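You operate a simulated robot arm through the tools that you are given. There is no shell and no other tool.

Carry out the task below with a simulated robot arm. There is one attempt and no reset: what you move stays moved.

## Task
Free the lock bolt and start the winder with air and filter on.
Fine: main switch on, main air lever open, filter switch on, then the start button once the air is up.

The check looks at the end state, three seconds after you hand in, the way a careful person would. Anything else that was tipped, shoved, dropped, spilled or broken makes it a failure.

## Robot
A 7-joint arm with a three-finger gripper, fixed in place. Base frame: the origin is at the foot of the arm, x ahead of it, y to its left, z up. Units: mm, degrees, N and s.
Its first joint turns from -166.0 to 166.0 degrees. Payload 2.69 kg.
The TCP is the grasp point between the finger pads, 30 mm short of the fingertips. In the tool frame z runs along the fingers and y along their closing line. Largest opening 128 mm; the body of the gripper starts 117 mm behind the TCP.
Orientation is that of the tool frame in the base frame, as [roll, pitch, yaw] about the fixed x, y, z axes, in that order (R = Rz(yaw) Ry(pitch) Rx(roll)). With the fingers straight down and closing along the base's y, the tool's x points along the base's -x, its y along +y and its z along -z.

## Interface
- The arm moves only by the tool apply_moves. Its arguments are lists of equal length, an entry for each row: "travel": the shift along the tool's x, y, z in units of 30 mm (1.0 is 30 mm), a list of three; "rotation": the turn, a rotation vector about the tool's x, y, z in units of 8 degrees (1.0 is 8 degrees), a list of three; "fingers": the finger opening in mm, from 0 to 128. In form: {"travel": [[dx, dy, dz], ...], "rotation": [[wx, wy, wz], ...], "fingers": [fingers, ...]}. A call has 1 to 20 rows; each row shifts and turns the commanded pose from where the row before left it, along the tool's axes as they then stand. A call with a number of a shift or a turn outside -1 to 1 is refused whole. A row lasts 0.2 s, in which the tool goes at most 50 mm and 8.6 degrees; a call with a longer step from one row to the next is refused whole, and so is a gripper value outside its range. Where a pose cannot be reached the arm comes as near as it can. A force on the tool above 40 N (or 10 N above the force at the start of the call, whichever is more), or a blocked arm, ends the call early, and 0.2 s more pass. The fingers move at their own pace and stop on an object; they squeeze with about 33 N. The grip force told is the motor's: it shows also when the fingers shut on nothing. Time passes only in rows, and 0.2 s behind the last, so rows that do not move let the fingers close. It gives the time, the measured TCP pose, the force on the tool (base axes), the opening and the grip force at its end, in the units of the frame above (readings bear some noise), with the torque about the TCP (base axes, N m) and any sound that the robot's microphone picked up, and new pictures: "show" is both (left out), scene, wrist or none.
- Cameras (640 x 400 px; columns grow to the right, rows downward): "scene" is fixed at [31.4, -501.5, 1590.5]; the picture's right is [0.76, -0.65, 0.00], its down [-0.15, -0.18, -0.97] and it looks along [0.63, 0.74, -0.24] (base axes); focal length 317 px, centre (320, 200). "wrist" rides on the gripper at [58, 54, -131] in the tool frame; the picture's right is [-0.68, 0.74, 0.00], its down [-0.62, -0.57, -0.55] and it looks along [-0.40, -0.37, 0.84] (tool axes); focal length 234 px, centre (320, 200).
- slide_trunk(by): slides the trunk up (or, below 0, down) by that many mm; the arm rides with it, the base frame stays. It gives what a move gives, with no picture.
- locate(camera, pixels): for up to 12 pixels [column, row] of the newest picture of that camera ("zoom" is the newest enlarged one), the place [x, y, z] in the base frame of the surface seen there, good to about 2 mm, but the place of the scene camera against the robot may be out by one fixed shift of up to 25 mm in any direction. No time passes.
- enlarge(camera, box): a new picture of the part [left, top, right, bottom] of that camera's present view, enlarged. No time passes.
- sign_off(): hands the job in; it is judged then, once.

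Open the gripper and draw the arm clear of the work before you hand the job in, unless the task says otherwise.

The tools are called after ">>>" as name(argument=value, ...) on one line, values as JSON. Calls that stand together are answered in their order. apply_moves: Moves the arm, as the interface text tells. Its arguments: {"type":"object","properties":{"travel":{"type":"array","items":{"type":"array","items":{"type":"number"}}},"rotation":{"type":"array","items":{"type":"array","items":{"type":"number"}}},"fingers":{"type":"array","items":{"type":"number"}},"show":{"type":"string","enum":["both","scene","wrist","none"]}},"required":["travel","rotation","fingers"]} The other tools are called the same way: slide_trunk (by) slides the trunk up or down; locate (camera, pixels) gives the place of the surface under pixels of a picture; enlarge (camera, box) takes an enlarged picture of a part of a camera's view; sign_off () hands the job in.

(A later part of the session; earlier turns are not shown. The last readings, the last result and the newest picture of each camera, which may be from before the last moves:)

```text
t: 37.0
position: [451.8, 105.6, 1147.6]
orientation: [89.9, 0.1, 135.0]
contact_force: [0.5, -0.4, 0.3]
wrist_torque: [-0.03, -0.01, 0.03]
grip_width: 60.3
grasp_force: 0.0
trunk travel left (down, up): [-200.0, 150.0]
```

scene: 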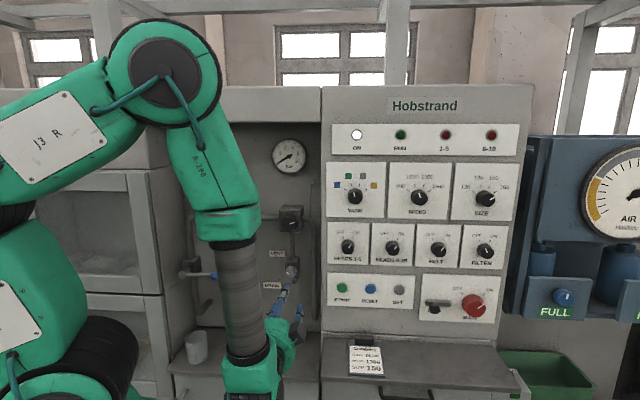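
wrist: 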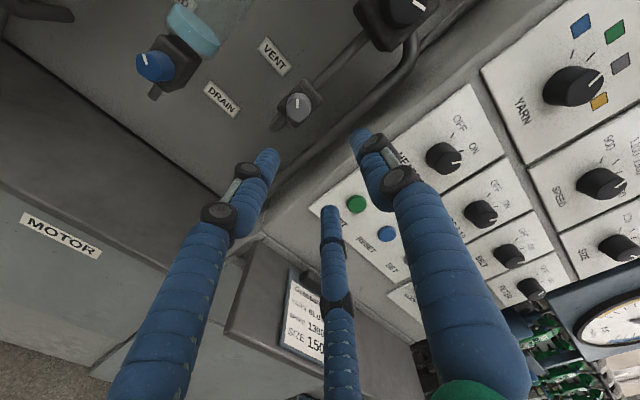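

At u≈245. I'll locate the bay's contents (lever, drain, bowl, cup) with both cameras before moving closer.

>>> locate(camera="wrist", pixels=[[155, 66], [195, 30], [297, 105], [60, 100], [120, 150], [230, 150], [40, 10]])

>>> locate(camera="scene", pixels=[[214, 276], [207, 275], [200, 275], [193, 274], [184, 275], [189, 263], [199, 340], [206, 300], [165, 290], [175, 200], [188, 357], [204, 357]])

>>> enlarge(camera="scene", box=[155, 230, 235, 320])

```text
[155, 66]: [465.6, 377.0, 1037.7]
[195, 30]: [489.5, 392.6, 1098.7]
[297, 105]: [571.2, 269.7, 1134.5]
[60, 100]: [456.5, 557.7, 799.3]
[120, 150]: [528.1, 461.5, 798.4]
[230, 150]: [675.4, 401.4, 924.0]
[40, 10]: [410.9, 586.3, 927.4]
```

```text
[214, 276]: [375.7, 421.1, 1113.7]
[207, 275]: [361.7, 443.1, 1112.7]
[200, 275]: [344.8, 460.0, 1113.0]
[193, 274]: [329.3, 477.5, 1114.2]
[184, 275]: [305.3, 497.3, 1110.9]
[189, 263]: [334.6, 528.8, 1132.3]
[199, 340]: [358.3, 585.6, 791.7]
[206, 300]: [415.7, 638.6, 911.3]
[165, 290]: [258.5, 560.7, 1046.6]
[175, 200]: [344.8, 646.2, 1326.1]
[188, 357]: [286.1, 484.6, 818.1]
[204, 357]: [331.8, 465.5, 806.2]
```

```text
4.44 times, centred on (195, 275) of scene
```

zoom: 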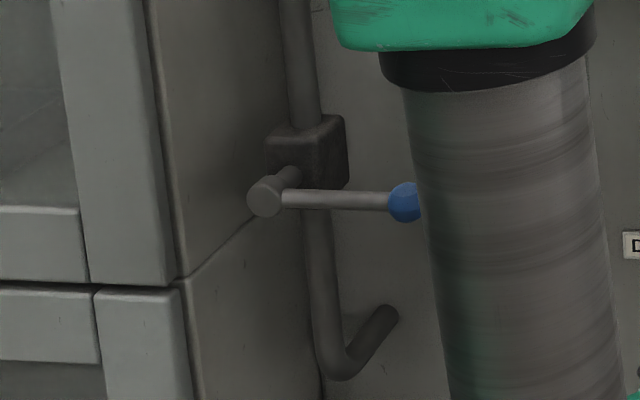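

The lever runs from its hub (u≈-132) to the ball (u≈-28) at z≈1133, w≈590. The drain knob and bowl sit around u≈62–68, deeper in. I'll close the fingers and move to a spot below and in front of the lever.

>>> apply_moves(travel=[[0.8, -0.18, 0.44], [0.8, -0.18, 0.44], [0.8, -0.18, 0.44], [0.8, -0.18, 0.44], [0.8, -0.18, 0.44], [0.8, -0.18, 0.44]], rotation=[[0, 0, 0], [0, 0, 0], [0, 0, 0], [0, 0, 0], [0, 0, 0], [0, 0, 0]], fingers=[40, 20, 0, 0, 0, 0])

```text
t: 38.4
position: [406.9, 263.7, 1115.2]
orientation: [90.0, 0.0, 135.0]
contact_force: [0.5, 0.0, 0.0]
wrist_torque: [0.03, 0.01, 0.0]
grip_width: 2.2
grasp_force: 31.5
trunk travel left (down, up): [-200.0, 150.0]
```

scene: 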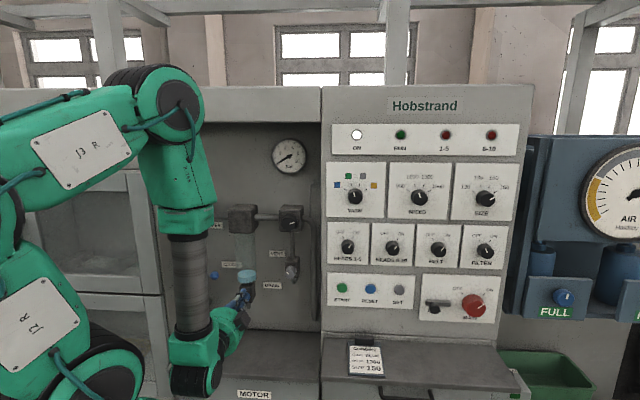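
wrist: 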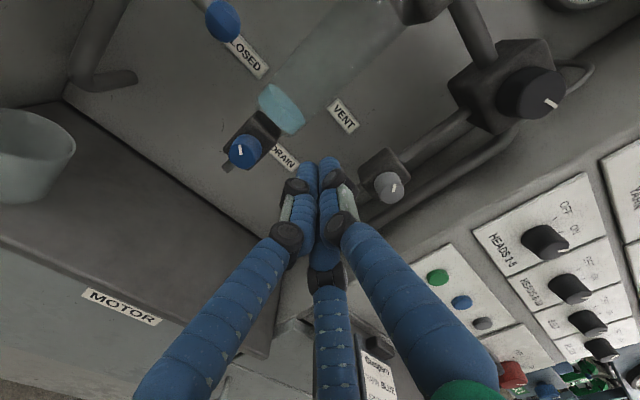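

The lever ball is now visible in the wrist view at (222,20). Locate it precisely.

>>> locate(camera="wrist", pixels=[[222, 20], [212, 18], [232, 28], [222, 35], [243, 150], [278, 100], [20, 150], [100, 80]])

```text
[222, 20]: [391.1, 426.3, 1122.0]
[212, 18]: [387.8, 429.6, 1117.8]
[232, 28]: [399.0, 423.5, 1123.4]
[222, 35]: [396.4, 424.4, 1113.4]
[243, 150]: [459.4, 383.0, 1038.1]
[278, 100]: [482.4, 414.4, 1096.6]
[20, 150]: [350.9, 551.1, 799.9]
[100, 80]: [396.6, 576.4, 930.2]
```

The ball's front is at u≈-25, w≈578, z≈1122. Move below the shaft (u≈-55, z≈1078), then in so the tips go past the lever.

>>> apply_moves(travel=[[0.87, -0.2, 0.39], [0.87, -0.2, 0.39], [0.87, -0.2, 0.39], [0.87, -0.2, 0.39], [0.87, -0.2, 0.39], [0.87, -0.2, 0.39]], rotation=[[0, 0, 0], [0, 0, 0], [0, 0, 0], [0, 0, 0], [0, 0, 0], [0, 0, 0]], fingers=[0, 0, 0, 0, 0, 0])

```text
t: 39.8
position: [395.9, 289.6, 1109.6]
orientation: [90.0, 0.1, 134.9]
contact_force: [0.0, -1.1, -0.3]
wrist_torque: [0.0, 0.0, -0.01]
grip_width: 2.1
grasp_force: 31.4
out of reach, approached as far as the arm can: row 2, 3, 4, 5, 6
trunk travel left (down, up): [-200.0, 150.0]
```

scene: 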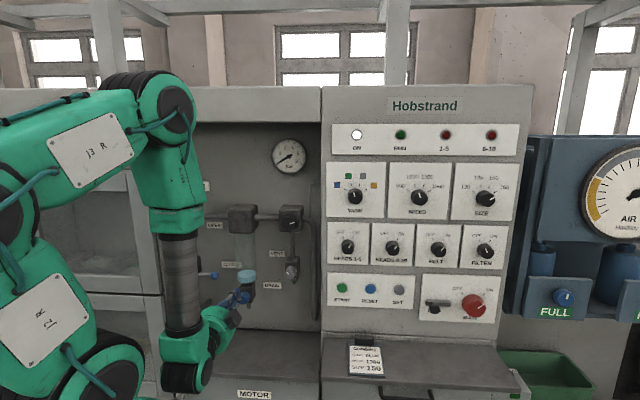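
wrist: 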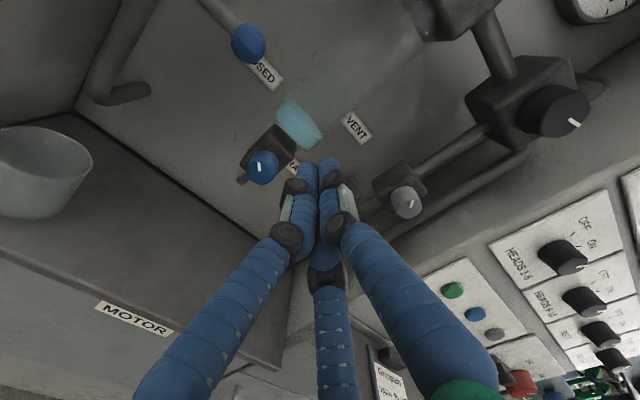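

The arm hit a wrist-roll limit with the tool facing straight out here. Turning the tool 45° further left (pointing along +y) should free it, so I'll do that here and then continue.

>>> apply_moves(travel=[[0, 0, 0], [0, 0, 0], [0, 0, 0], [0, 0, 0], [0, 0, 0], [0, 0, 0]], rotation=[[0, 0.9375, 0], [0, 0.9375, 0], [0, 0.9375, 0], [0, 0.9375, 0], [0, 0.9375, 0], [0, 0.9375, 0]], fingers=[0, 0, 0, 0, 0, 0])

```text
t: 41.2
position: [396.7, 290.2, 1109.9]
orientation: [90.0, 0.0, -179.9]
contact_force: [-0.2, -0.6, -0.8]
wrist_torque: [-0.03, 0.0, 0.0]
grip_width: 2.1
grasp_force: 31.1
trunk travel left (down, up): [-200.0, 150.0]
```

scene: 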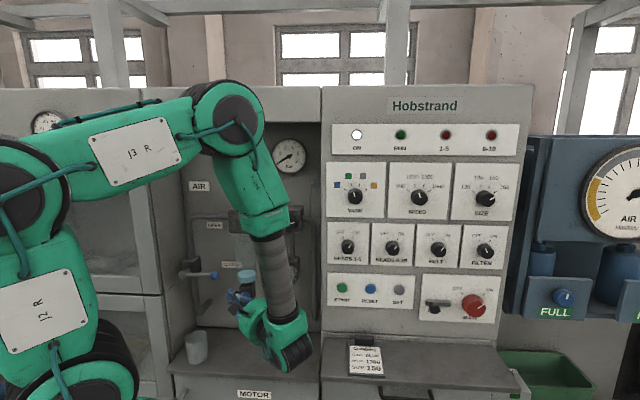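
wrist: 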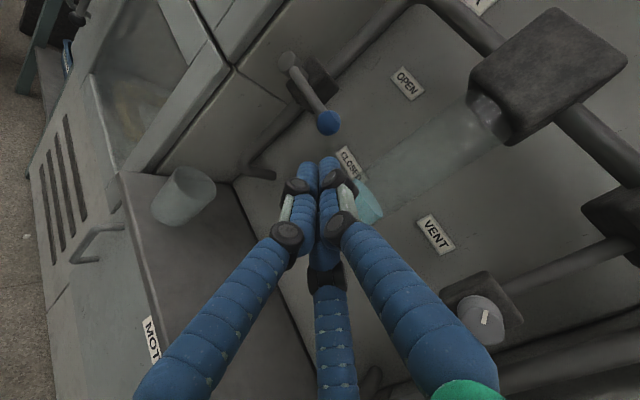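

Reachable, and the wrist camera sees the whole lever. Locate its parts.

>>> enlarge(camera="wrist", box=[250, 30, 430, 160])

>>> locate(camera="wrist", pixels=[[288, 58], [327, 123], [302, 82], [312, 98], [320, 82], [295, 68], [407, 83], [368, 200], [487, 316], [340, 80], [280, 160]])

```text
3.08 times, centred on (340, 95) of wrist
```

zoom: 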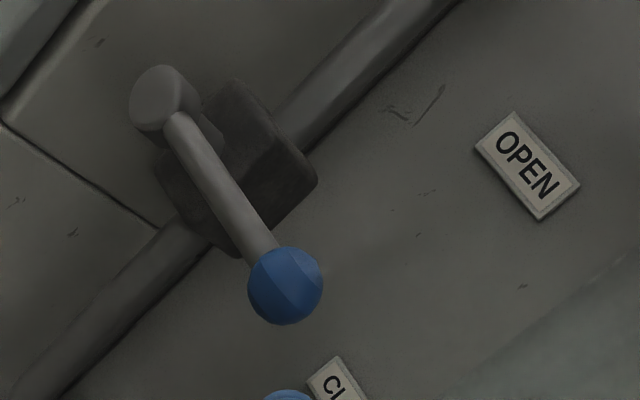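

```text
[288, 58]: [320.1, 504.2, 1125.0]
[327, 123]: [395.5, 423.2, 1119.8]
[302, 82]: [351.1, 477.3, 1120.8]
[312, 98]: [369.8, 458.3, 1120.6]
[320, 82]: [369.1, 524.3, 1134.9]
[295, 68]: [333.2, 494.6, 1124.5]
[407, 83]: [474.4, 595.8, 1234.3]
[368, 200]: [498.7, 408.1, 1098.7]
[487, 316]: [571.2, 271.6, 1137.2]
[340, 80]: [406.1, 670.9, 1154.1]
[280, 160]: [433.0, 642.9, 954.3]
```

Hub at u≈-130, ball at u≈-22, shaft axis w≈590, z≈1121; the valve block's face is at w≈631. I'll move below the shaft with the tips just past it.

>>> apply_moves(travel=[[0.3, -0.9, 0], [0.287, 0, 0.84], [0.287, 0, 0.84], [0.287, 0, 0.84], [0.287, 0, 0.84], [0.287, 0, 0.84], [-0.4, 0, 0.5], [-0.4, 0, 0.5], [0, 0, 0]], rotation=[[0, 0, 0], [0, 0, 0], [0, 0, 0], [0, 0, 0], [0, 0, 0], [0, 0, 0], [0, 0, 0], [0, 0, 0], [0, 0, 0]], fingers=[0, 0, 0, 0, 0, 0, 0, 0, 0])

```text
t: 43.2
position: [367.9, 445.3, 1082.6]
orientation: [90.1, 0.0, 180.0]
contact_force: [0.8, 1.0, -0.3]
wrist_torque: [0.03, 0.01, 0.03]
grip_width: 2.1
grasp_force: 31.6
trunk travel left (down, up): [-200.0, 150.0]
```

scene: 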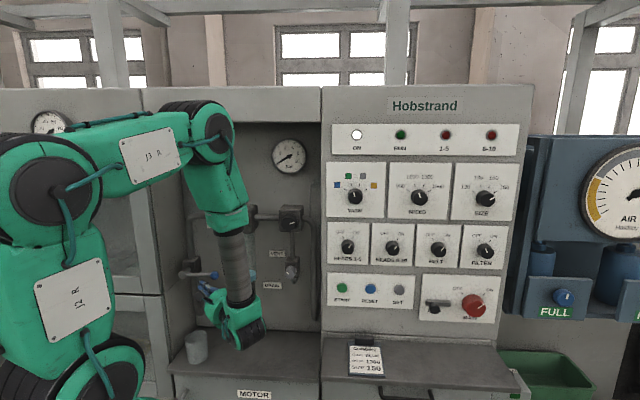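
wrist: 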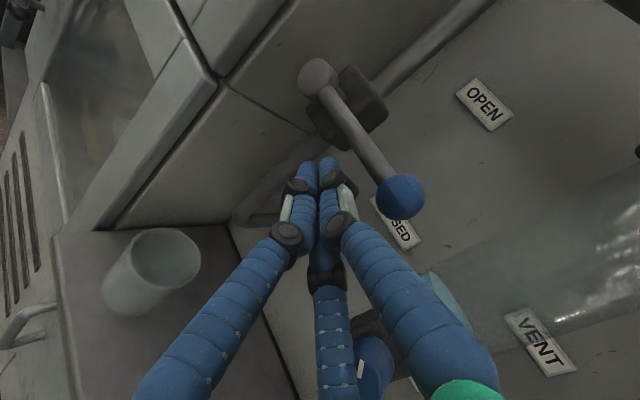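

Slightly deeper (w +10), lift to touch the shaft, then follow the lever's arc part of the way.

>>> apply_moves(travel=[[-0.235, 0, 0.235], [0, 0.45, 0], [-0.066, 0.45, -0.066], [-0.012, 0.46, -0.012], [0.047, 0.457, 0.047], [0.101, 0.44, 0.101], [0, 0, 0]], rotation=[[0, 0, 0], [0, 0, 0], [0, 0, 0], [0, 0, 0], [0, 0, 0], [0, 0, 0], [0, 0, 0]], fingers=[0, 0, 0, 0, 0, 0, 0])

```text
t: 44.8
position: [374.1, 455.9, 1151.7]
orientation: [90.0, 0.0, 180.0]
contact_force: [0.4, 0.0, 0.5]
wrist_torque: [0.01, -0.01, -0.03]
grip_width: 2.0
grasp_force: 31.3
trunk travel left (down, up): [-200.0, 150.0]
```

scene: 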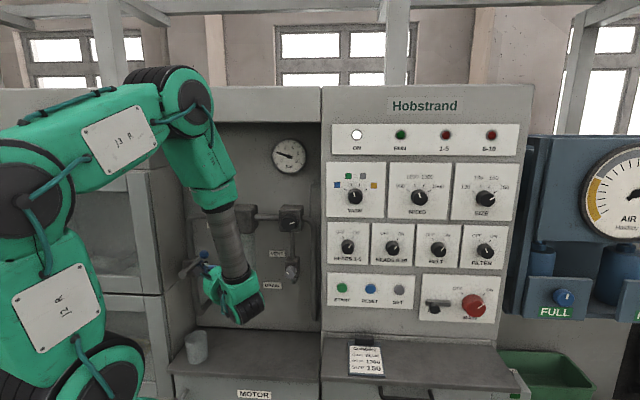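
wrist: 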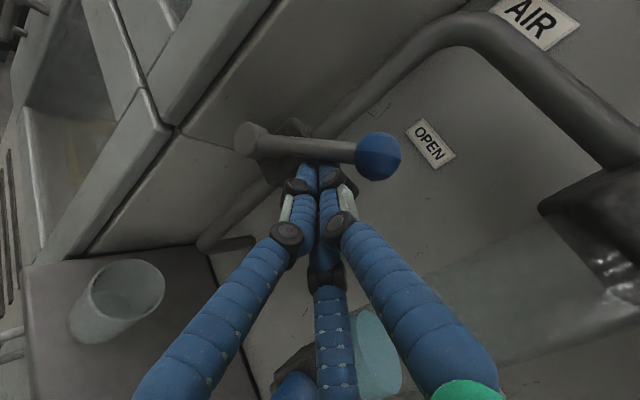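

The lever is rising with the finger and the gauge needle has already moved. Continue along the arc.

>>> apply_moves(travel=[[0.156, 0.407, 0.156], [0.2, 0.363, 0.2], [0.243, 0.307, 0.243], [0.278, 0.243, 0.278], [0, 0, 0]], rotation=[[0, 0, 0], [0, 0, 0], [0, 0, 0], [0, 0, 0], [0, 0, 0]], fingers=[0, 0, 0, 0, 0])

```text
t: 46.0
position: [346.5, 482.1, 1189.7]
orientation: [90.0, -0.1, 180.0]
contact_force: [0.0, -5.2, 0.6]
wrist_torque: [-0.05, -0.07, 0.01]
grip_width: 2.2
grasp_force: 31.3
trunk travel left (down, up): [-200.0, 150.0]
```

scene: 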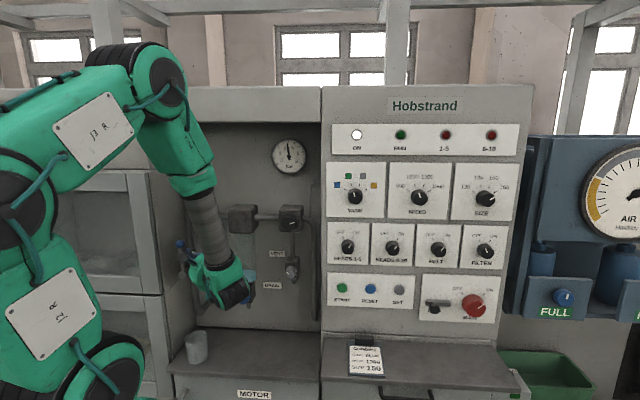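
wrist: 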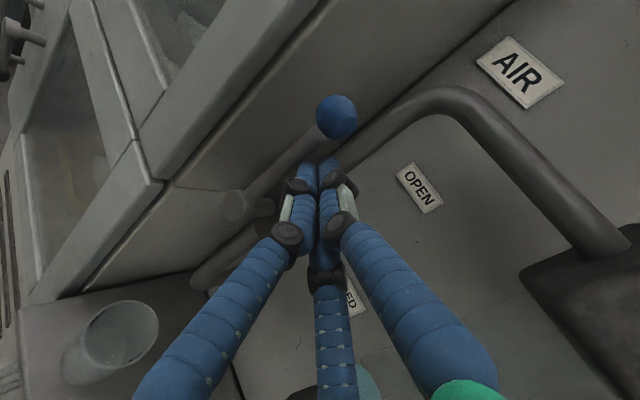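

The lever looks nearly vertical. Measure its angle from the hub and ball positions, and check the gauge.

>>> locate(camera="wrist", pixels=[[236, 207], [337, 117], [300, 150], [275, 180]])

>>> enlarge(camera="scene", box=[170, 130, 320, 300])

```text
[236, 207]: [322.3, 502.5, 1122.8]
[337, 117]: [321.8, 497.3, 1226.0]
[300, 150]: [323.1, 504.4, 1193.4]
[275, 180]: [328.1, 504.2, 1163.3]
```

```text
2.35 times, centred on (245, 215) of scene
```

zoom: 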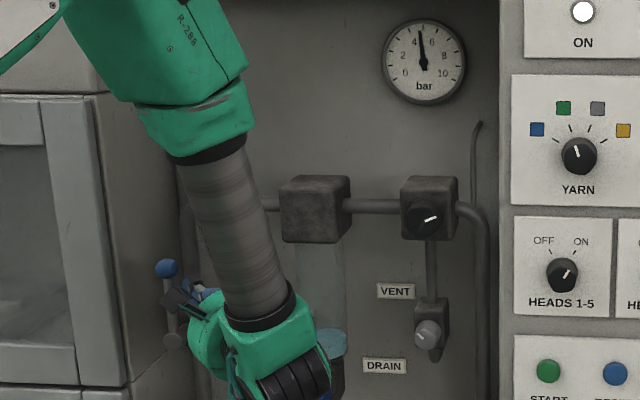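

Lever is ~88° (nearly plumb), gauge around 4.8 bar. One small extra nudge left to seat it at its stop, watching the force.

>>> apply_moves(travel=[[0.07, 0, 0.07], [0.07, 0, 0.07], [0, 0, 0]], rotation=[[0, 0, 0], [0, 0, 0], [0, 0, 0]], fingers=[0, 0, 0])

>>> locate(camera="wrist", pixels=[[300, 150], [337, 117], [275, 180]])

```text
t: 46.5
position: [345.6, 480.2, 1189.9]
orientation: [89.9, -0.1, 179.7]
contact_force: [5.4, -34.6, 5.4]
wrist_torque: [-0.02, -0.21, 0.41]
grip_width: 2.1
grasp_force: 31.3
trunk travel left (down, up): [-200.0, 150.0]
stopped in row 2: the force on the tool passed its limit at 46 N (the readings are from after the stop); the commanded pose is now the measured one
```

scene: 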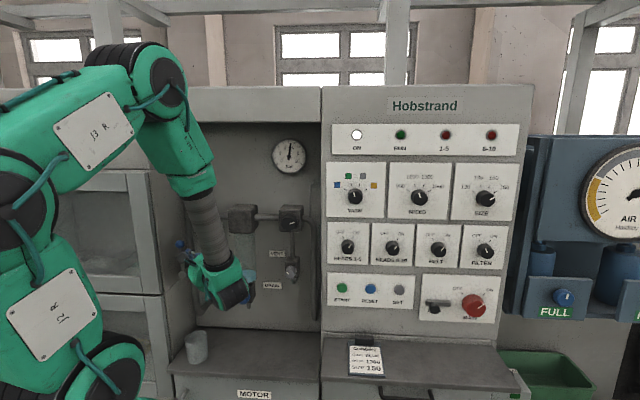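
wrist: 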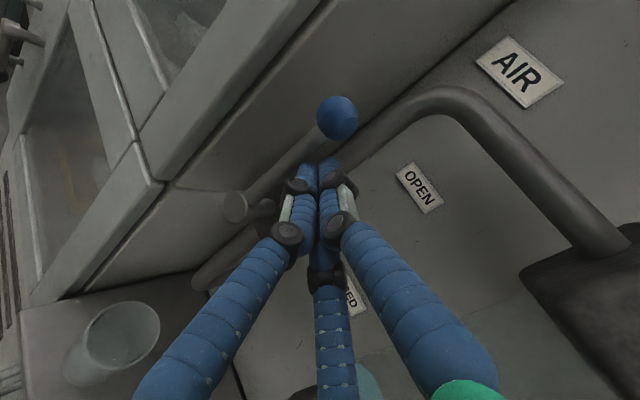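

```text
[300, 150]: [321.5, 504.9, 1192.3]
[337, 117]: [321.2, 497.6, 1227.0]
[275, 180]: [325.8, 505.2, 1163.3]
```

It's firmly at the stop (46 N) and the gauge is rising. Back the tool out along its own axis, then go right along the panel.

>>> apply_moves(travel=[[0, 0, -0.3], [0, 0, -0.9], [0, 0, -1], [0, 0, -1], [0, 0, -1], [0, 0, -1], [0, 0, -0.8]], rotation=[[0, 0, 0], [0, 0, 0], [0, 0, 0], [0, 0, 0], [0, 0, 0], [0, 0, 0], [0, 0, 0]], fingers=[0, 0, 0, 0, 0, 0, 0])

>>> enlarge(camera="scene", box=[170, 130, 320, 300])

```text
t: 48.1
position: [344.5, 303.2, 1190.3]
orientation: [90.0, 0.0, 179.9]
contact_force: [0.1, -0.3, -0.5]
wrist_torque: [0.0, 0.03, 0.02]
grip_width: 2.2
grasp_force: 31.9
trunk travel left (down, up): [-200.0, 150.0]
```

scene: 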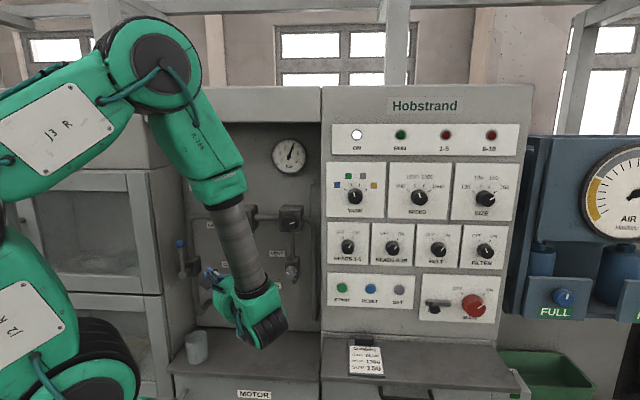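
wrist: 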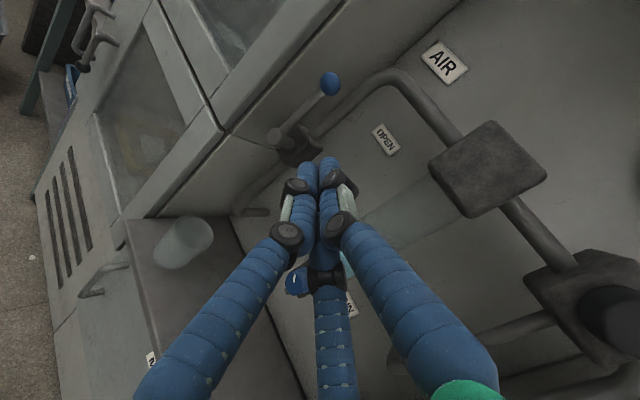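

```text
2.35 times, centred on (245, 215) of scene
```

zoom: 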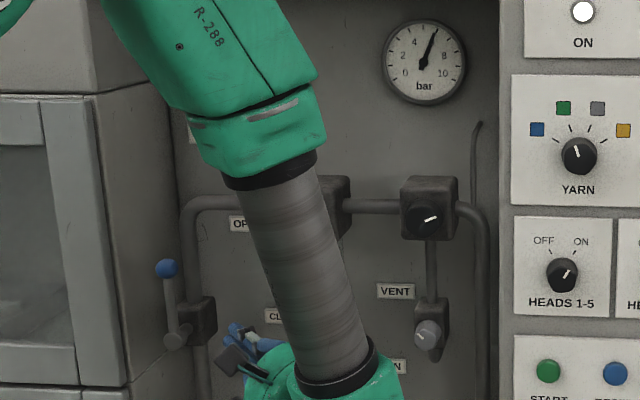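

Lever stands open and the gauge reads ~6 bar. Travel right toward the filter switch.

>>> apply_moves(travel=[[-0.7, 0, -0.72], [-0.7, 0, -0.72], [-0.7, 0, -0.72], [-0.7, 0, -0.72], [-0.7, 0, -0.72], [-0.7, 0, -0.72], [-0.7, 0, -0.72], [-0.7, 0, -0.72], [-0.7, 0, -0.72], [-0.7, 0, -0.72], [-0.7, 0, -0.72], [-0.7, 0, -0.72]], rotation=[[0, 0, 0], [0, 0, 0], [0, 0, 0], [0, 0, 0], [0, 0, 0], [0, 0, 0], [0, 0, 0], [0, 0, 0], [0, 0, 0], [0, 0, 0], [0, 0, 0], [0, 0, 0]], fingers=[0, 0, 0, 0, 0, 0, 20, 40, 60, 70, 70, 70], show="none")

>>> apply_moves(travel=[[0, 0, 0], [0, 0, 0], [0, 0, 0], [0, 0, 0], [0, 0, 0], [0, 0, 0], [-1, 0.2, 0], [-1, 0.2, 0], [-1, 0.2, 0], [-1, 0.2, 0], [-1, 0.2, 0], [-1, 0.2, 0], [-1, 0.2, 0], [-1, 0.2, 0]], rotation=[[0, -0.9375, 0], [0, -0.9375, 0], [0, -0.9375, 0], [0, -0.9375, 0], [0, -0.9375, 0], [0, -0.9375, 0], [0, 0, 0], [0, 0, 0], [0, 0, 0], [0, 0, 0], [0, 0, 0], [0, 0, 0], [0, 0, 0], [0, 0, 0]], fingers=[70, 70, 70, 70, 70, 70, 70, 70, 70, 70, 70, 70, 70, 70])

```text
t: 50.8
position: [597.2, 43.2, 1190.1]
orientation: [90.2, -0.1, 180.0]
contact_force: [0.1, -0.3, -0.2]
wrist_torque: [-0.02, 0.02, 0.01]
grip_width: 70.1
grasp_force: 0.3
trunk travel left (down, up): [-200.0, 150.0]
```

```text
t: 53.8
position: [764.2, -126.5, 1236.3]
orientation: [90.1, 0.0, 134.7]
contact_force: [-0.7, 0.1, -0.2]
wrist_torque: [0.0, -0.03, -0.02]
grip_width: 70.0
grasp_force: 0.0
trunk travel left (down, up): [-200.0, 150.0]
```

scene: 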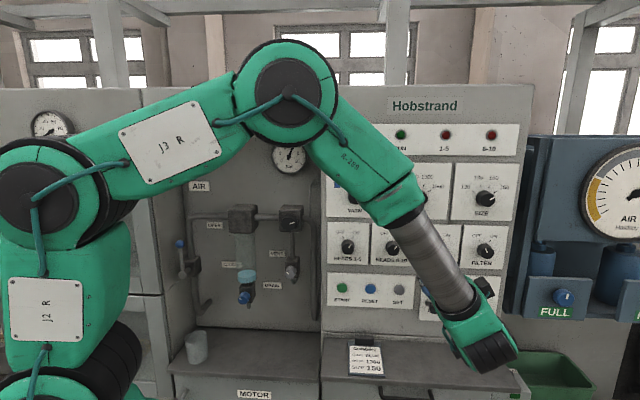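
wrist: 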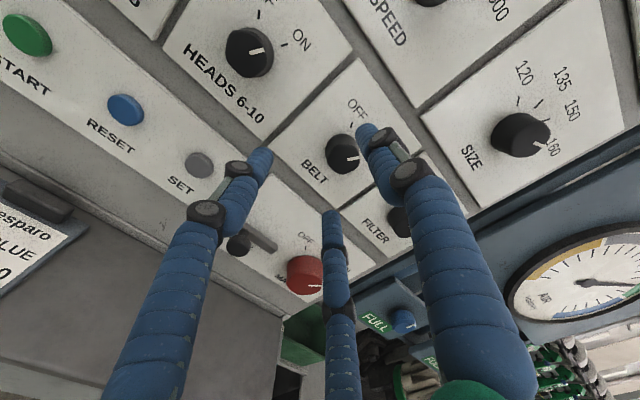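

At u≈630, w≈451. Continue to in front of the filter, and look.

>>> apply_moves(travel=[[-1, 0.03, -0.2], [-1, 0.03, -0.2], [-1, 0.03, -0.2], [-1, 0.03, -0.2], [-0.8, 0, 0]], rotation=[[0, 0, 0], [0, 0, 0], [0, 0, 0], [0, 0, 0], [0, 0, 0]], fingers=[70, 70, 70, 70, 70], show="wrist")

>>> enlarge(camera="wrist", box=[240, 60, 420, 220])

```text
t: 55.0
position: [850.5, -246.5, 1241.1]
orientation: [90.1, -0.1, 134.8]
contact_force: [-0.3, -0.4, 0.8]
wrist_torque: [0.04, -0.04, 0.01]
grip_width: 70.3
grasp_force: 0.0
trunk travel left (down, up): [-200.0, 150.0]
```

wrist: 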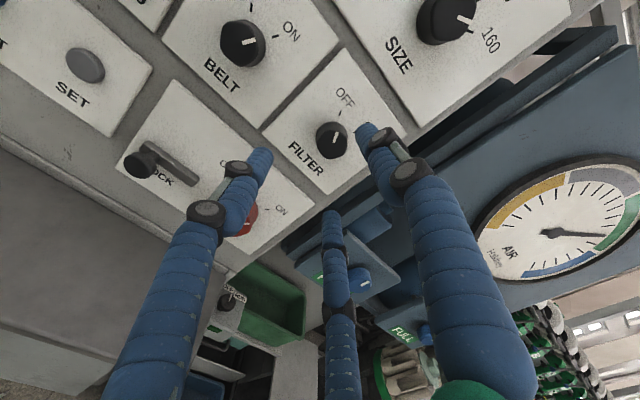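

```text
2.50 times, centred on (330, 140) of wrist
```

zoom: 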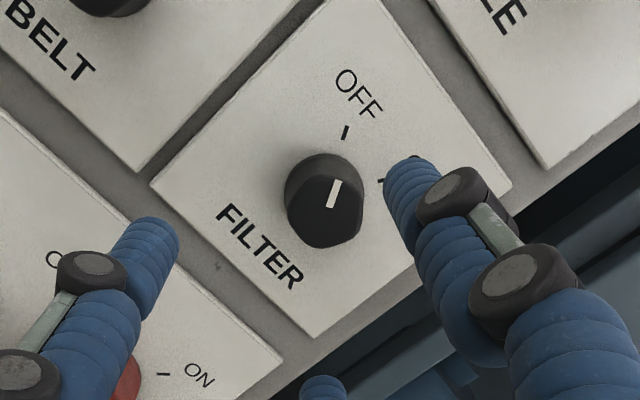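

Locate the filter knob's face points again from here.

>>> locate(camera="zoom", pixels=[[326, 212], [295, 210], [358, 210], [325, 242], [330, 182], [336, 185], [331, 205], [345, 132], [381, 181], [350, 235], [302, 190]])

```text
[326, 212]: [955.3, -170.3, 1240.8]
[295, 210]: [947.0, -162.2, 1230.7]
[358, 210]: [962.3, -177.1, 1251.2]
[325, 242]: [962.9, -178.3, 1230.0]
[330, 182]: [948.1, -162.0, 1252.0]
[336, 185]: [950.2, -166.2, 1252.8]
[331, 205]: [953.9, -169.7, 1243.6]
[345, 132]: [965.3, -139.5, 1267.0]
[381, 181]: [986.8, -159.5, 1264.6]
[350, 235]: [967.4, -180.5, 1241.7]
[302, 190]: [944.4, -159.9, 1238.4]
```

Filter centre u≈796.5, z≈1241, radius ≈16, ticks ±30°, so it needs a 60° clockwise turn. Align and advance.

>>> apply_moves(travel=[[-0.36, 0, 0], [-0.36, 0, 0.4], [0, 0, 0.9], [0, 0, 0.9], [0, 0, 0.9], [0, 0, 0.88], [0, 0, 0]], rotation=[[0, 0.025, 0], [0, 0, 0], [0, 0, 0], [0, 0, 0], [0, 0, 0], [0, 0, 0], [0, 0, 0]], fingers=[70, 70, 70, 70, 70, 70, 70], show="wrist")

```text
t: 56.5
position: [949.5, -176.4, 1241.0]
orientation: [90.1, 0.0, 135.1]
contact_force: [0.0, 0.4, -0.1]
wrist_torque: [0.0, -0.02, 0.02]
grip_width: 70.0
grasp_force: 0.0
trunk travel left (down, up): [-200.0, 150.0]
```

wrist: 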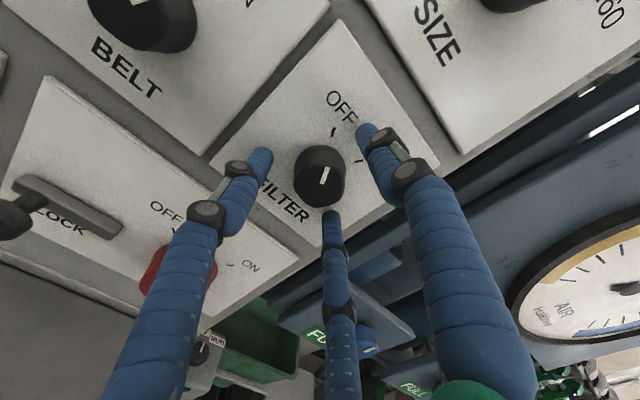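

The filter knob is centred between the fingers. Close on it.

>>> apply_moves(travel=[[0, 0, 0], [0, 0, 0], [0, 0, 0], [0, 0, 0]], rotation=[[0, 0, 0], [0, 0, 0], [0, 0, 0], [0, 0, 0]], fingers=[55, 40, 20, 15], show="wrist")

```text
t: 57.5
position: [950.5, -177.7, 1237.9]
orientation: [90.1, 0.0, 135.0]
contact_force: [4.4, -5.5, -6.6]
wrist_torque: [-0.23, 0.19, -0.55]
grip_width: 35.7
grasp_force: 45.3
trunk travel left (down, up): [-200.0, 150.0]
```

wrist: 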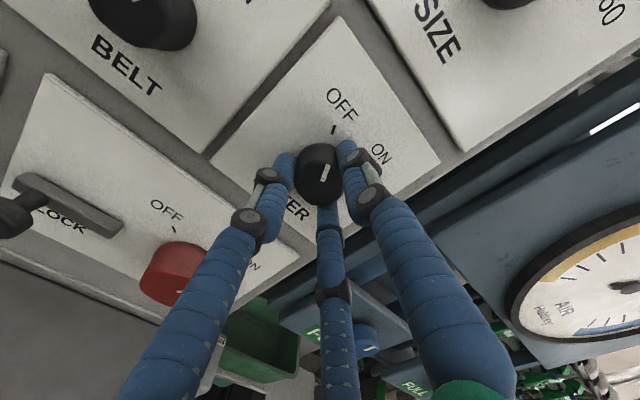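

Gripped at 36 mm with low forces. Turn +60° clockwise in steps.

>>> apply_moves(travel=[[-0.02, -0.02, 0], [0, 0, 0], [0, 0, 0], [0, 0, 0], [0, 0, 0], [0, 0, 0], [0, 0, 0], [0, 0, 0], [0, 0, 0]], rotation=[[0, 0, 0.9], [0, 0, 0.9], [0, 0, 0.9], [0, 0, 0.9], [0, 0, 0.9], [0, 0, 0.9], [0, 0, 0.9], [0, 0, 0.9], [0, 0, 0]], fingers=[15, 15, 15, 15, 15, 15, 15, 15, 15], show="wrist")

>>> enlarge(camera="wrist", box=[260, 80, 400, 220])

```text
t: 59.5
position: [951.5, -177.0, 1239.3]
orientation: [90.2, -57.8, 135.0]
contact_force: [7.4, -6.3, 0.3]
wrist_torque: [0.0, 0.01, -0.29]
grip_width: 36.1
grasp_force: 44.7
trunk travel left (down, up): [-200.0, 150.0]
```

wrist: 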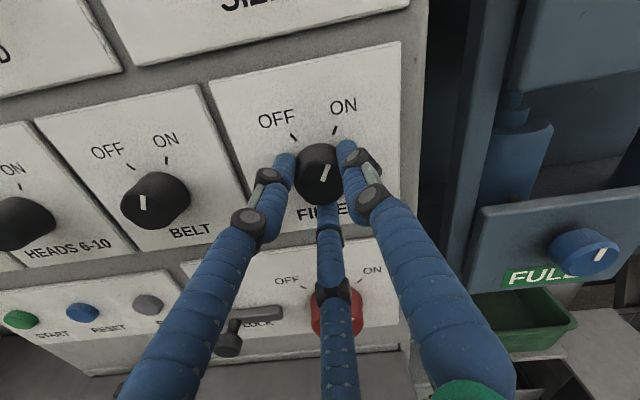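

```text
2.86 times, centred on (330, 150) of wrist
```

zoom: 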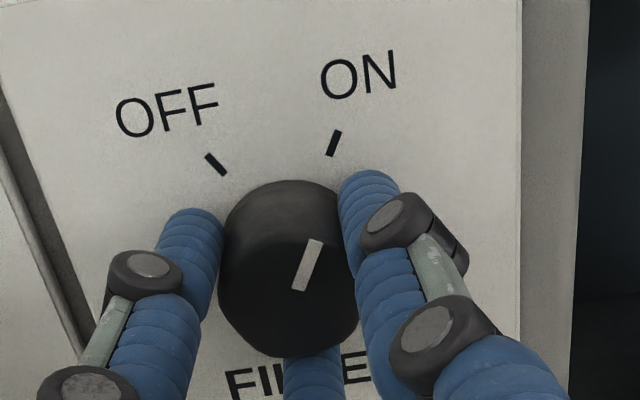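

The pointer is parallel to the ON tick. A last 2.4° then release and back off.

>>> apply_moves(travel=[[0, 0, 0], [0, 0, 0], [0, 0, 0], [0, 0, 0], [0, 0, -0.5], [0, 0, -0.8], [0, 0, -0.8], [0, 0, -0.8], [0, 0, -0.8]], rotation=[[0, 0, 0.3], [0, 0, 0], [0, 0, 0], [0, 0, 0], [0, 0, 0], [0, 0, 0], [0, 0, 0], [0, 0, 0], [0, 0, 0]], fingers=[15, 15, 50, 70, 70, 70, 70, 70, 70])

>>> enlarge(camera="wrist", box=[220, 40, 420, 200])

>>> enlarge(camera="scene", box=[250, 110, 340, 190])

```text
t: 61.5
position: [871.2, -255.1, 1240.1]
orientation: [90.1, -60.0, 135.0]
contact_force: [-0.1, -0.4, 1.0]
wrist_torque: [-0.01, -0.01, 0.01]
grip_width: 70.2
grasp_force: 0.0
trunk travel left (down, up): [-200.0, 150.0]
```

scene: 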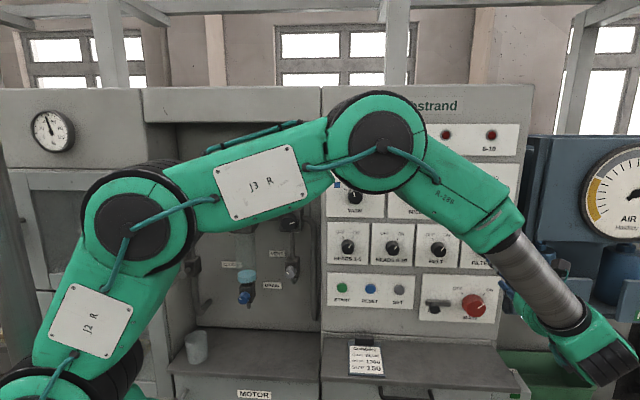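
wrist: 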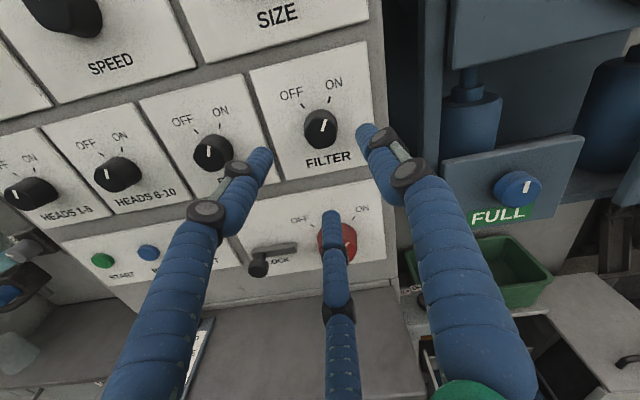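

```text
2.50 times, centred on (320, 120) of wrist
```

zoom: 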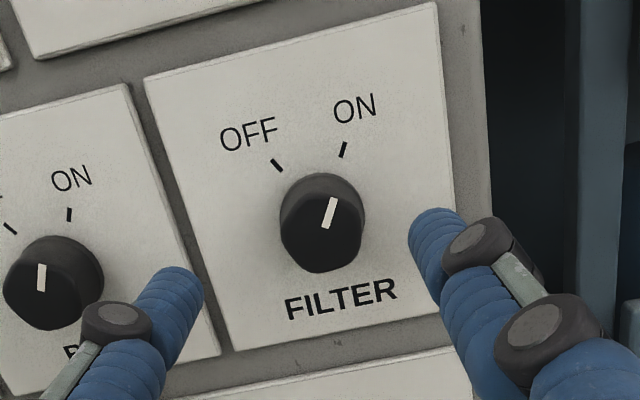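

```text
5.00 times, centred on (295, 150) of scene
```

zoom: 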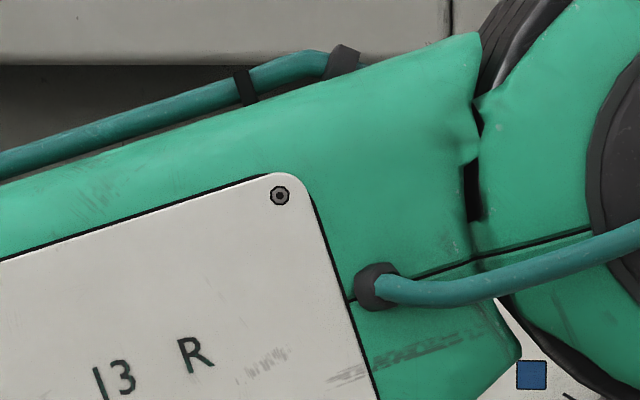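

Filter points to ON. Roll back to neutral, close the fingers, and travel to a stand-off in front of START (u≈391, z≈1105).

>>> apply_moves(travel=[[0, 0, 0], [0, 0, 0], [0, 0, 0], [0, 0, 0], [0, 0, 0], [0, 0, 0], [0, 0, 0], [0, 0, 0]], rotation=[[0, 0, -0.9375], [0, 0, -0.9375], [0, 0, -0.9375], [0, 0, -0.9375], [0, 0, -0.9375], [0, 0, -0.9375], [0, 0, -0.9375], [0, 0, -0.9375]], fingers=[60, 40, 20, 0, 0, 0, 0, 0], show="none")

>>> apply_moves(travel=[[0.965, -0.32, 0], [0.965, -0.32, 0], [0.965, -0.32, 0], [0.965, -0.32, 0], [0.965, -0.32, 0], [0.965, -0.32, 0], [0.965, -0.32, 0], [0.965, -0.32, 0], [0.965, -0.32, 0], [0.965, -0.32, 0], [0.965, -0.32, 0], [0.965, -0.32, 0], [0.965, -0.32, 0], [0.965, -0.32, 0]], rotation=[[0, 0, 0], [0, 0, 0], [0, 0, 0], [0, 0, 0], [0, 0, 0], [0, 0, 0], [0, 0, 0], [0, 0, 0], [0, 0, 0], [0, 0, 0], [0, 0, 0], [0, 0, 0], [0, 0, 0], [0, 0, 0]], fingers=[0, 0, 0, 0, 0, 0, 0, 0, 0, 0, 0, 0, 0, 0])

>>> enlarge(camera="scene", box=[20, 90, 330, 300])

```text
t: 63.4
position: [871.2, -256.4, 1239.9]
orientation: [90.1, 0.1, 135.0]
contact_force: [0.2, 0.6, -0.1]
wrist_torque: [0.01, -0.01, -0.01]
grip_width: 2.0
grasp_force: 31.4
trunk travel left (down, up): [-200.0, 150.0]
```

```text
t: 66.3
position: [584.4, 29.4, 1107.0]
orientation: [90.0, 0.0, 135.1]
contact_force: [-0.3, -0.2, -0.4]
wrist_torque: [-0.03, -0.02, 0.01]
grip_width: 2.1
grasp_force: 31.1
trunk travel left (down, up): [-200.0, 150.0]
```

scene: 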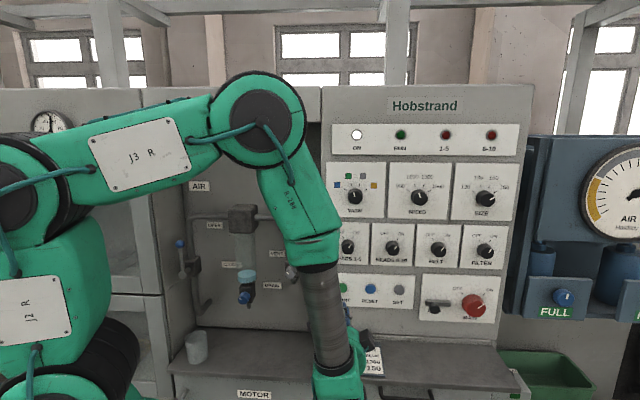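
wrist: 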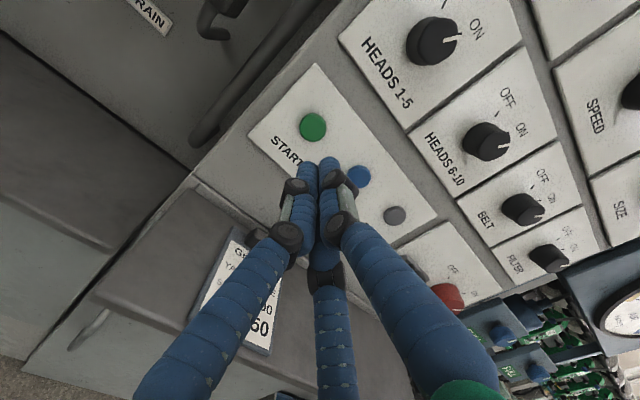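

```text
1.90 times, centred on (175, 195) of scene
```

zoom: 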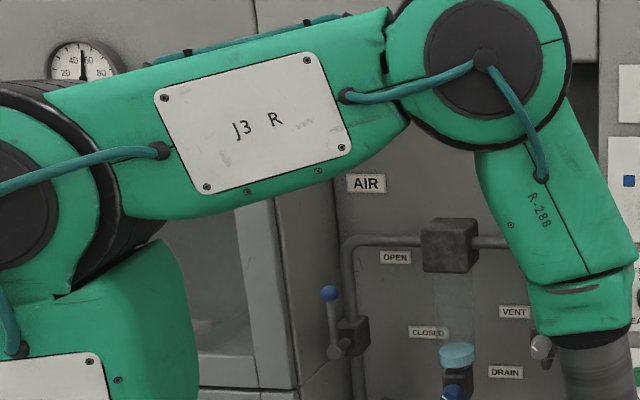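

The START button shows at (313,127) in the wrist view. The elbow hides the air gauge, so before pressing I'll shift left to read it.

>>> apply_moves(travel=[[1, 0, 0], [1, 0, 0], [1, 0, 0], [1, 0, 0], [1, 0, 0]], rotation=[[0, 0, 0], [0, 0, 0], [0, 0, 0], [0, 0, 0], [0, 0, 0]], fingers=[0, 0, 0, 0, 0])

>>> enlarge(camera="scene", box=[260, 120, 340, 190])

>>> enlarge(camera="scene", box=[320, 110, 530, 330])

>>> locate(camera="wrist", pixels=[[313, 127]])

```text
t: 67.5
position: [479.0, 137.3, 1105.7]
orientation: [90.1, 0.0, 135.0]
contact_force: [-0.2, 0.5, 0.3]
wrist_torque: [-0.03, 0.02, 0.03]
grip_width: 2.1
grasp_force: 31.7
trunk travel left (down, up): [-200.0, 150.0]
```

scene: 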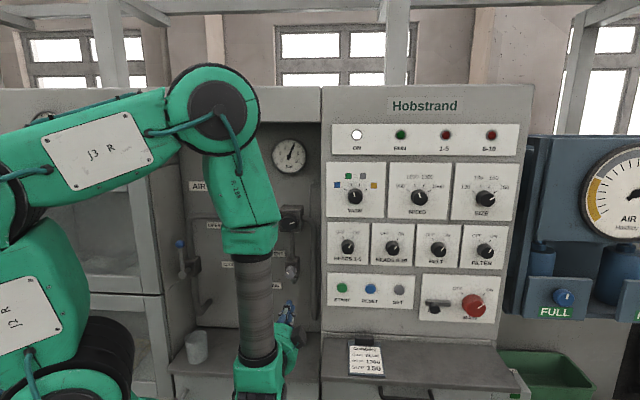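
wrist: 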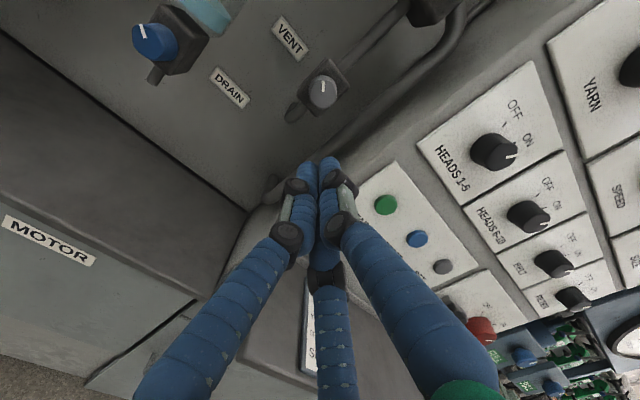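

```text
5.71 times, centred on (300, 155) of scene
```

zoom: 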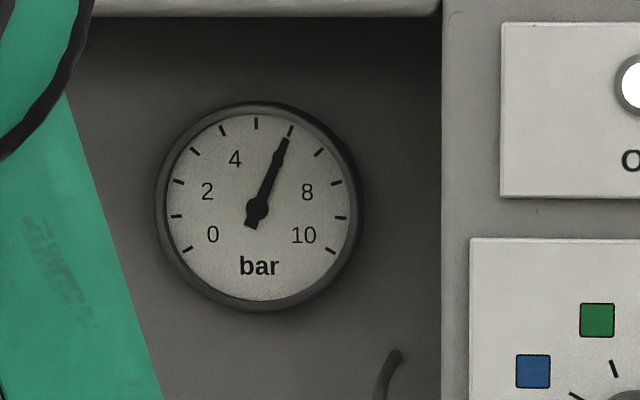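

```text
1.82 times, centred on (425, 220) of scene
```

zoom: 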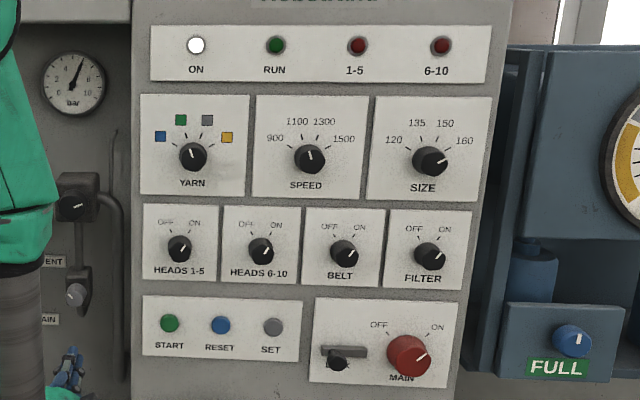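

```text
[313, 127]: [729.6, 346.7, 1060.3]
```

The gauge is steady at 6 bar; main and filter both ON. Locate START again and return to in front of it.

>>> locate(camera="wrist", pixels=[[385, 205], [375, 205], [396, 205], [385, 197], [386, 213], [418, 238], [375, 225]])

>>> apply_moves(travel=[[-1, 0, 0.2], [-1, 0, 0.2], [-1, 0, 0.2], [-1, 0, 0.2], [-0.8, 0, 0.2]], rotation=[[0, 0, 0], [0, 0, 0], [0, 0, 0], [0, 0, 0], [0, 0, 0]], fingers=[0, 0, 0, 0, 0], show="wrist")

```text
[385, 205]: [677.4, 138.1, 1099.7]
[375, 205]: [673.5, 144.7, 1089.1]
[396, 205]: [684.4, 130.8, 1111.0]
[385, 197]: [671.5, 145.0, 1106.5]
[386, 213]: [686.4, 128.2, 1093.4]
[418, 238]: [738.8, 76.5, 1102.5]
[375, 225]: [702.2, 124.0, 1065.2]
```

```text
t: 68.8
position: [601.5, 57.6, 1106.5]
orientation: [90.0, 0.1, 135.1]
contact_force: [-0.6, -0.1, -0.4]
wrist_torque: [-0.01, -0.02, -0.04]
grip_width: 2.3
grasp_force: 31.7
trunk travel left (down, up): [-200.0, 150.0]
```

wrist: 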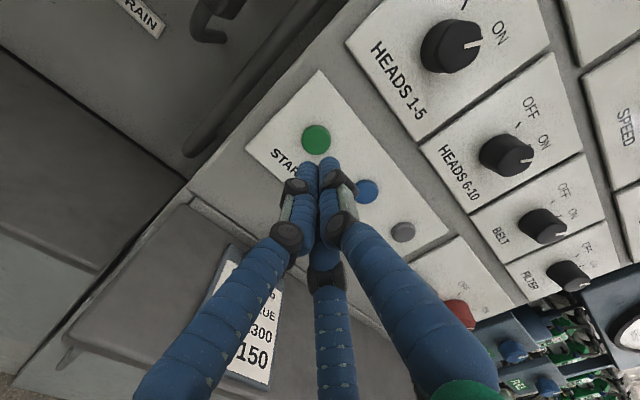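

>>> locate(camera="wrist", pixels=[[316, 139], [303, 139], [329, 139], [316, 128], [316, 151], [366, 190], [340, 130]])

```text
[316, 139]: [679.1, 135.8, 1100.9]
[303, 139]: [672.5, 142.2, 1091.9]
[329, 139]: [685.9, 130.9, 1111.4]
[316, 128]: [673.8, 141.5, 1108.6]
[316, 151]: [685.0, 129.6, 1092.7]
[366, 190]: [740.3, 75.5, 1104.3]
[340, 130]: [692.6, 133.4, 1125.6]
```

Button centre u≈384.5, z≈1101, front at w≈576; the tips are at w≈496. Advance to within ~8 mm.

>>> apply_moves(travel=[[0, -0.18, 0], [0, 0, 0.8], [0, 0, 0.8], [0, 0, 0.8], [0, 0, 0]], rotation=[[0, 0, 0], [0, 0, 0], [0, 0, 0], [0, 0, 0], [0, 0, 0]], fingers=[0, 0, 0, 0, 0])

```text
t: 70.0
position: [652.8, 107.6, 1099.7]
orientation: [90.1, 0.0, 135.0]
contact_force: [-0.6, 0.3, -0.4]
wrist_torque: [-0.02, 0.03, 0.04]
grip_width: 2.2
grasp_force: 31.2
trunk travel left (down, up): [-200.0, 150.0]
```

scene: 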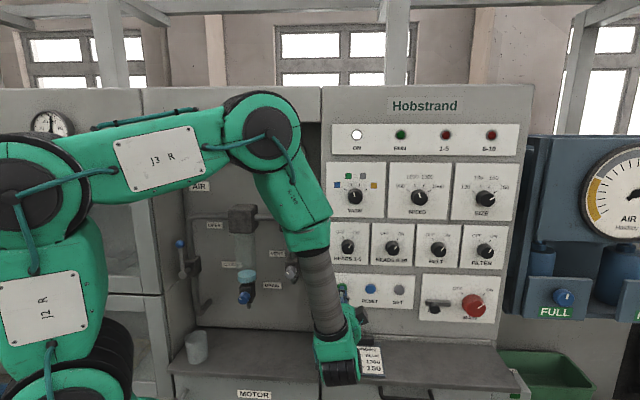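
wrist: 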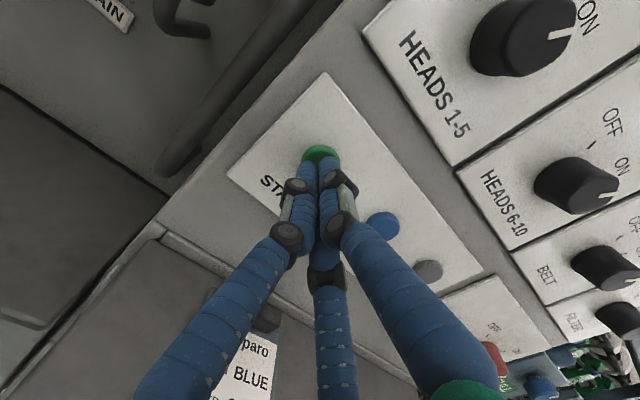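

The tips are lined up on the button, ~8 mm short. Press in 3 mm steps.

>>> apply_moves(travel=[[0, 0, 0.1], [0, 0, 0.1], [0, 0, 0.1], [0, 0, 0.1]], rotation=[[0, 0, 0], [0, 0, 0], [0, 0, 0], [0, 0, 0]], fingers=[0, 0, 0, 0])

```text
t: 71.0
position: [660.8, 114.8, 1100.1]
orientation: [90.1, 0.0, 135.0]
contact_force: [-0.2, -0.1, -1.3]
wrist_torque: [-0.01, -0.03, -0.01]
grip_width: 6.1
grasp_force: 31.5
trunk travel left (down, up): [-200.0, 150.0]
```

scene: 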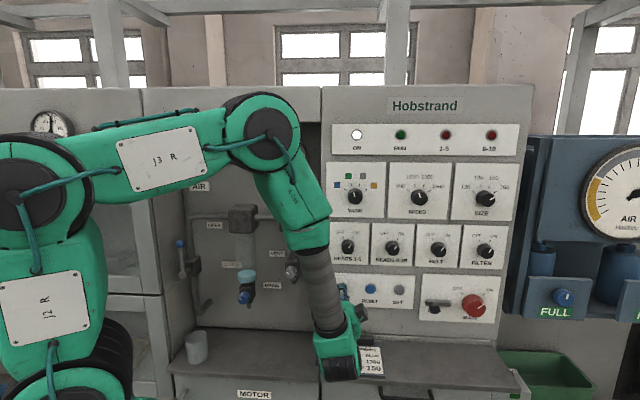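
wrist: 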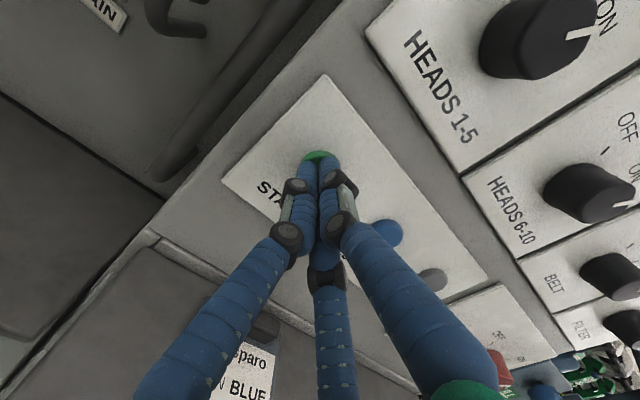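

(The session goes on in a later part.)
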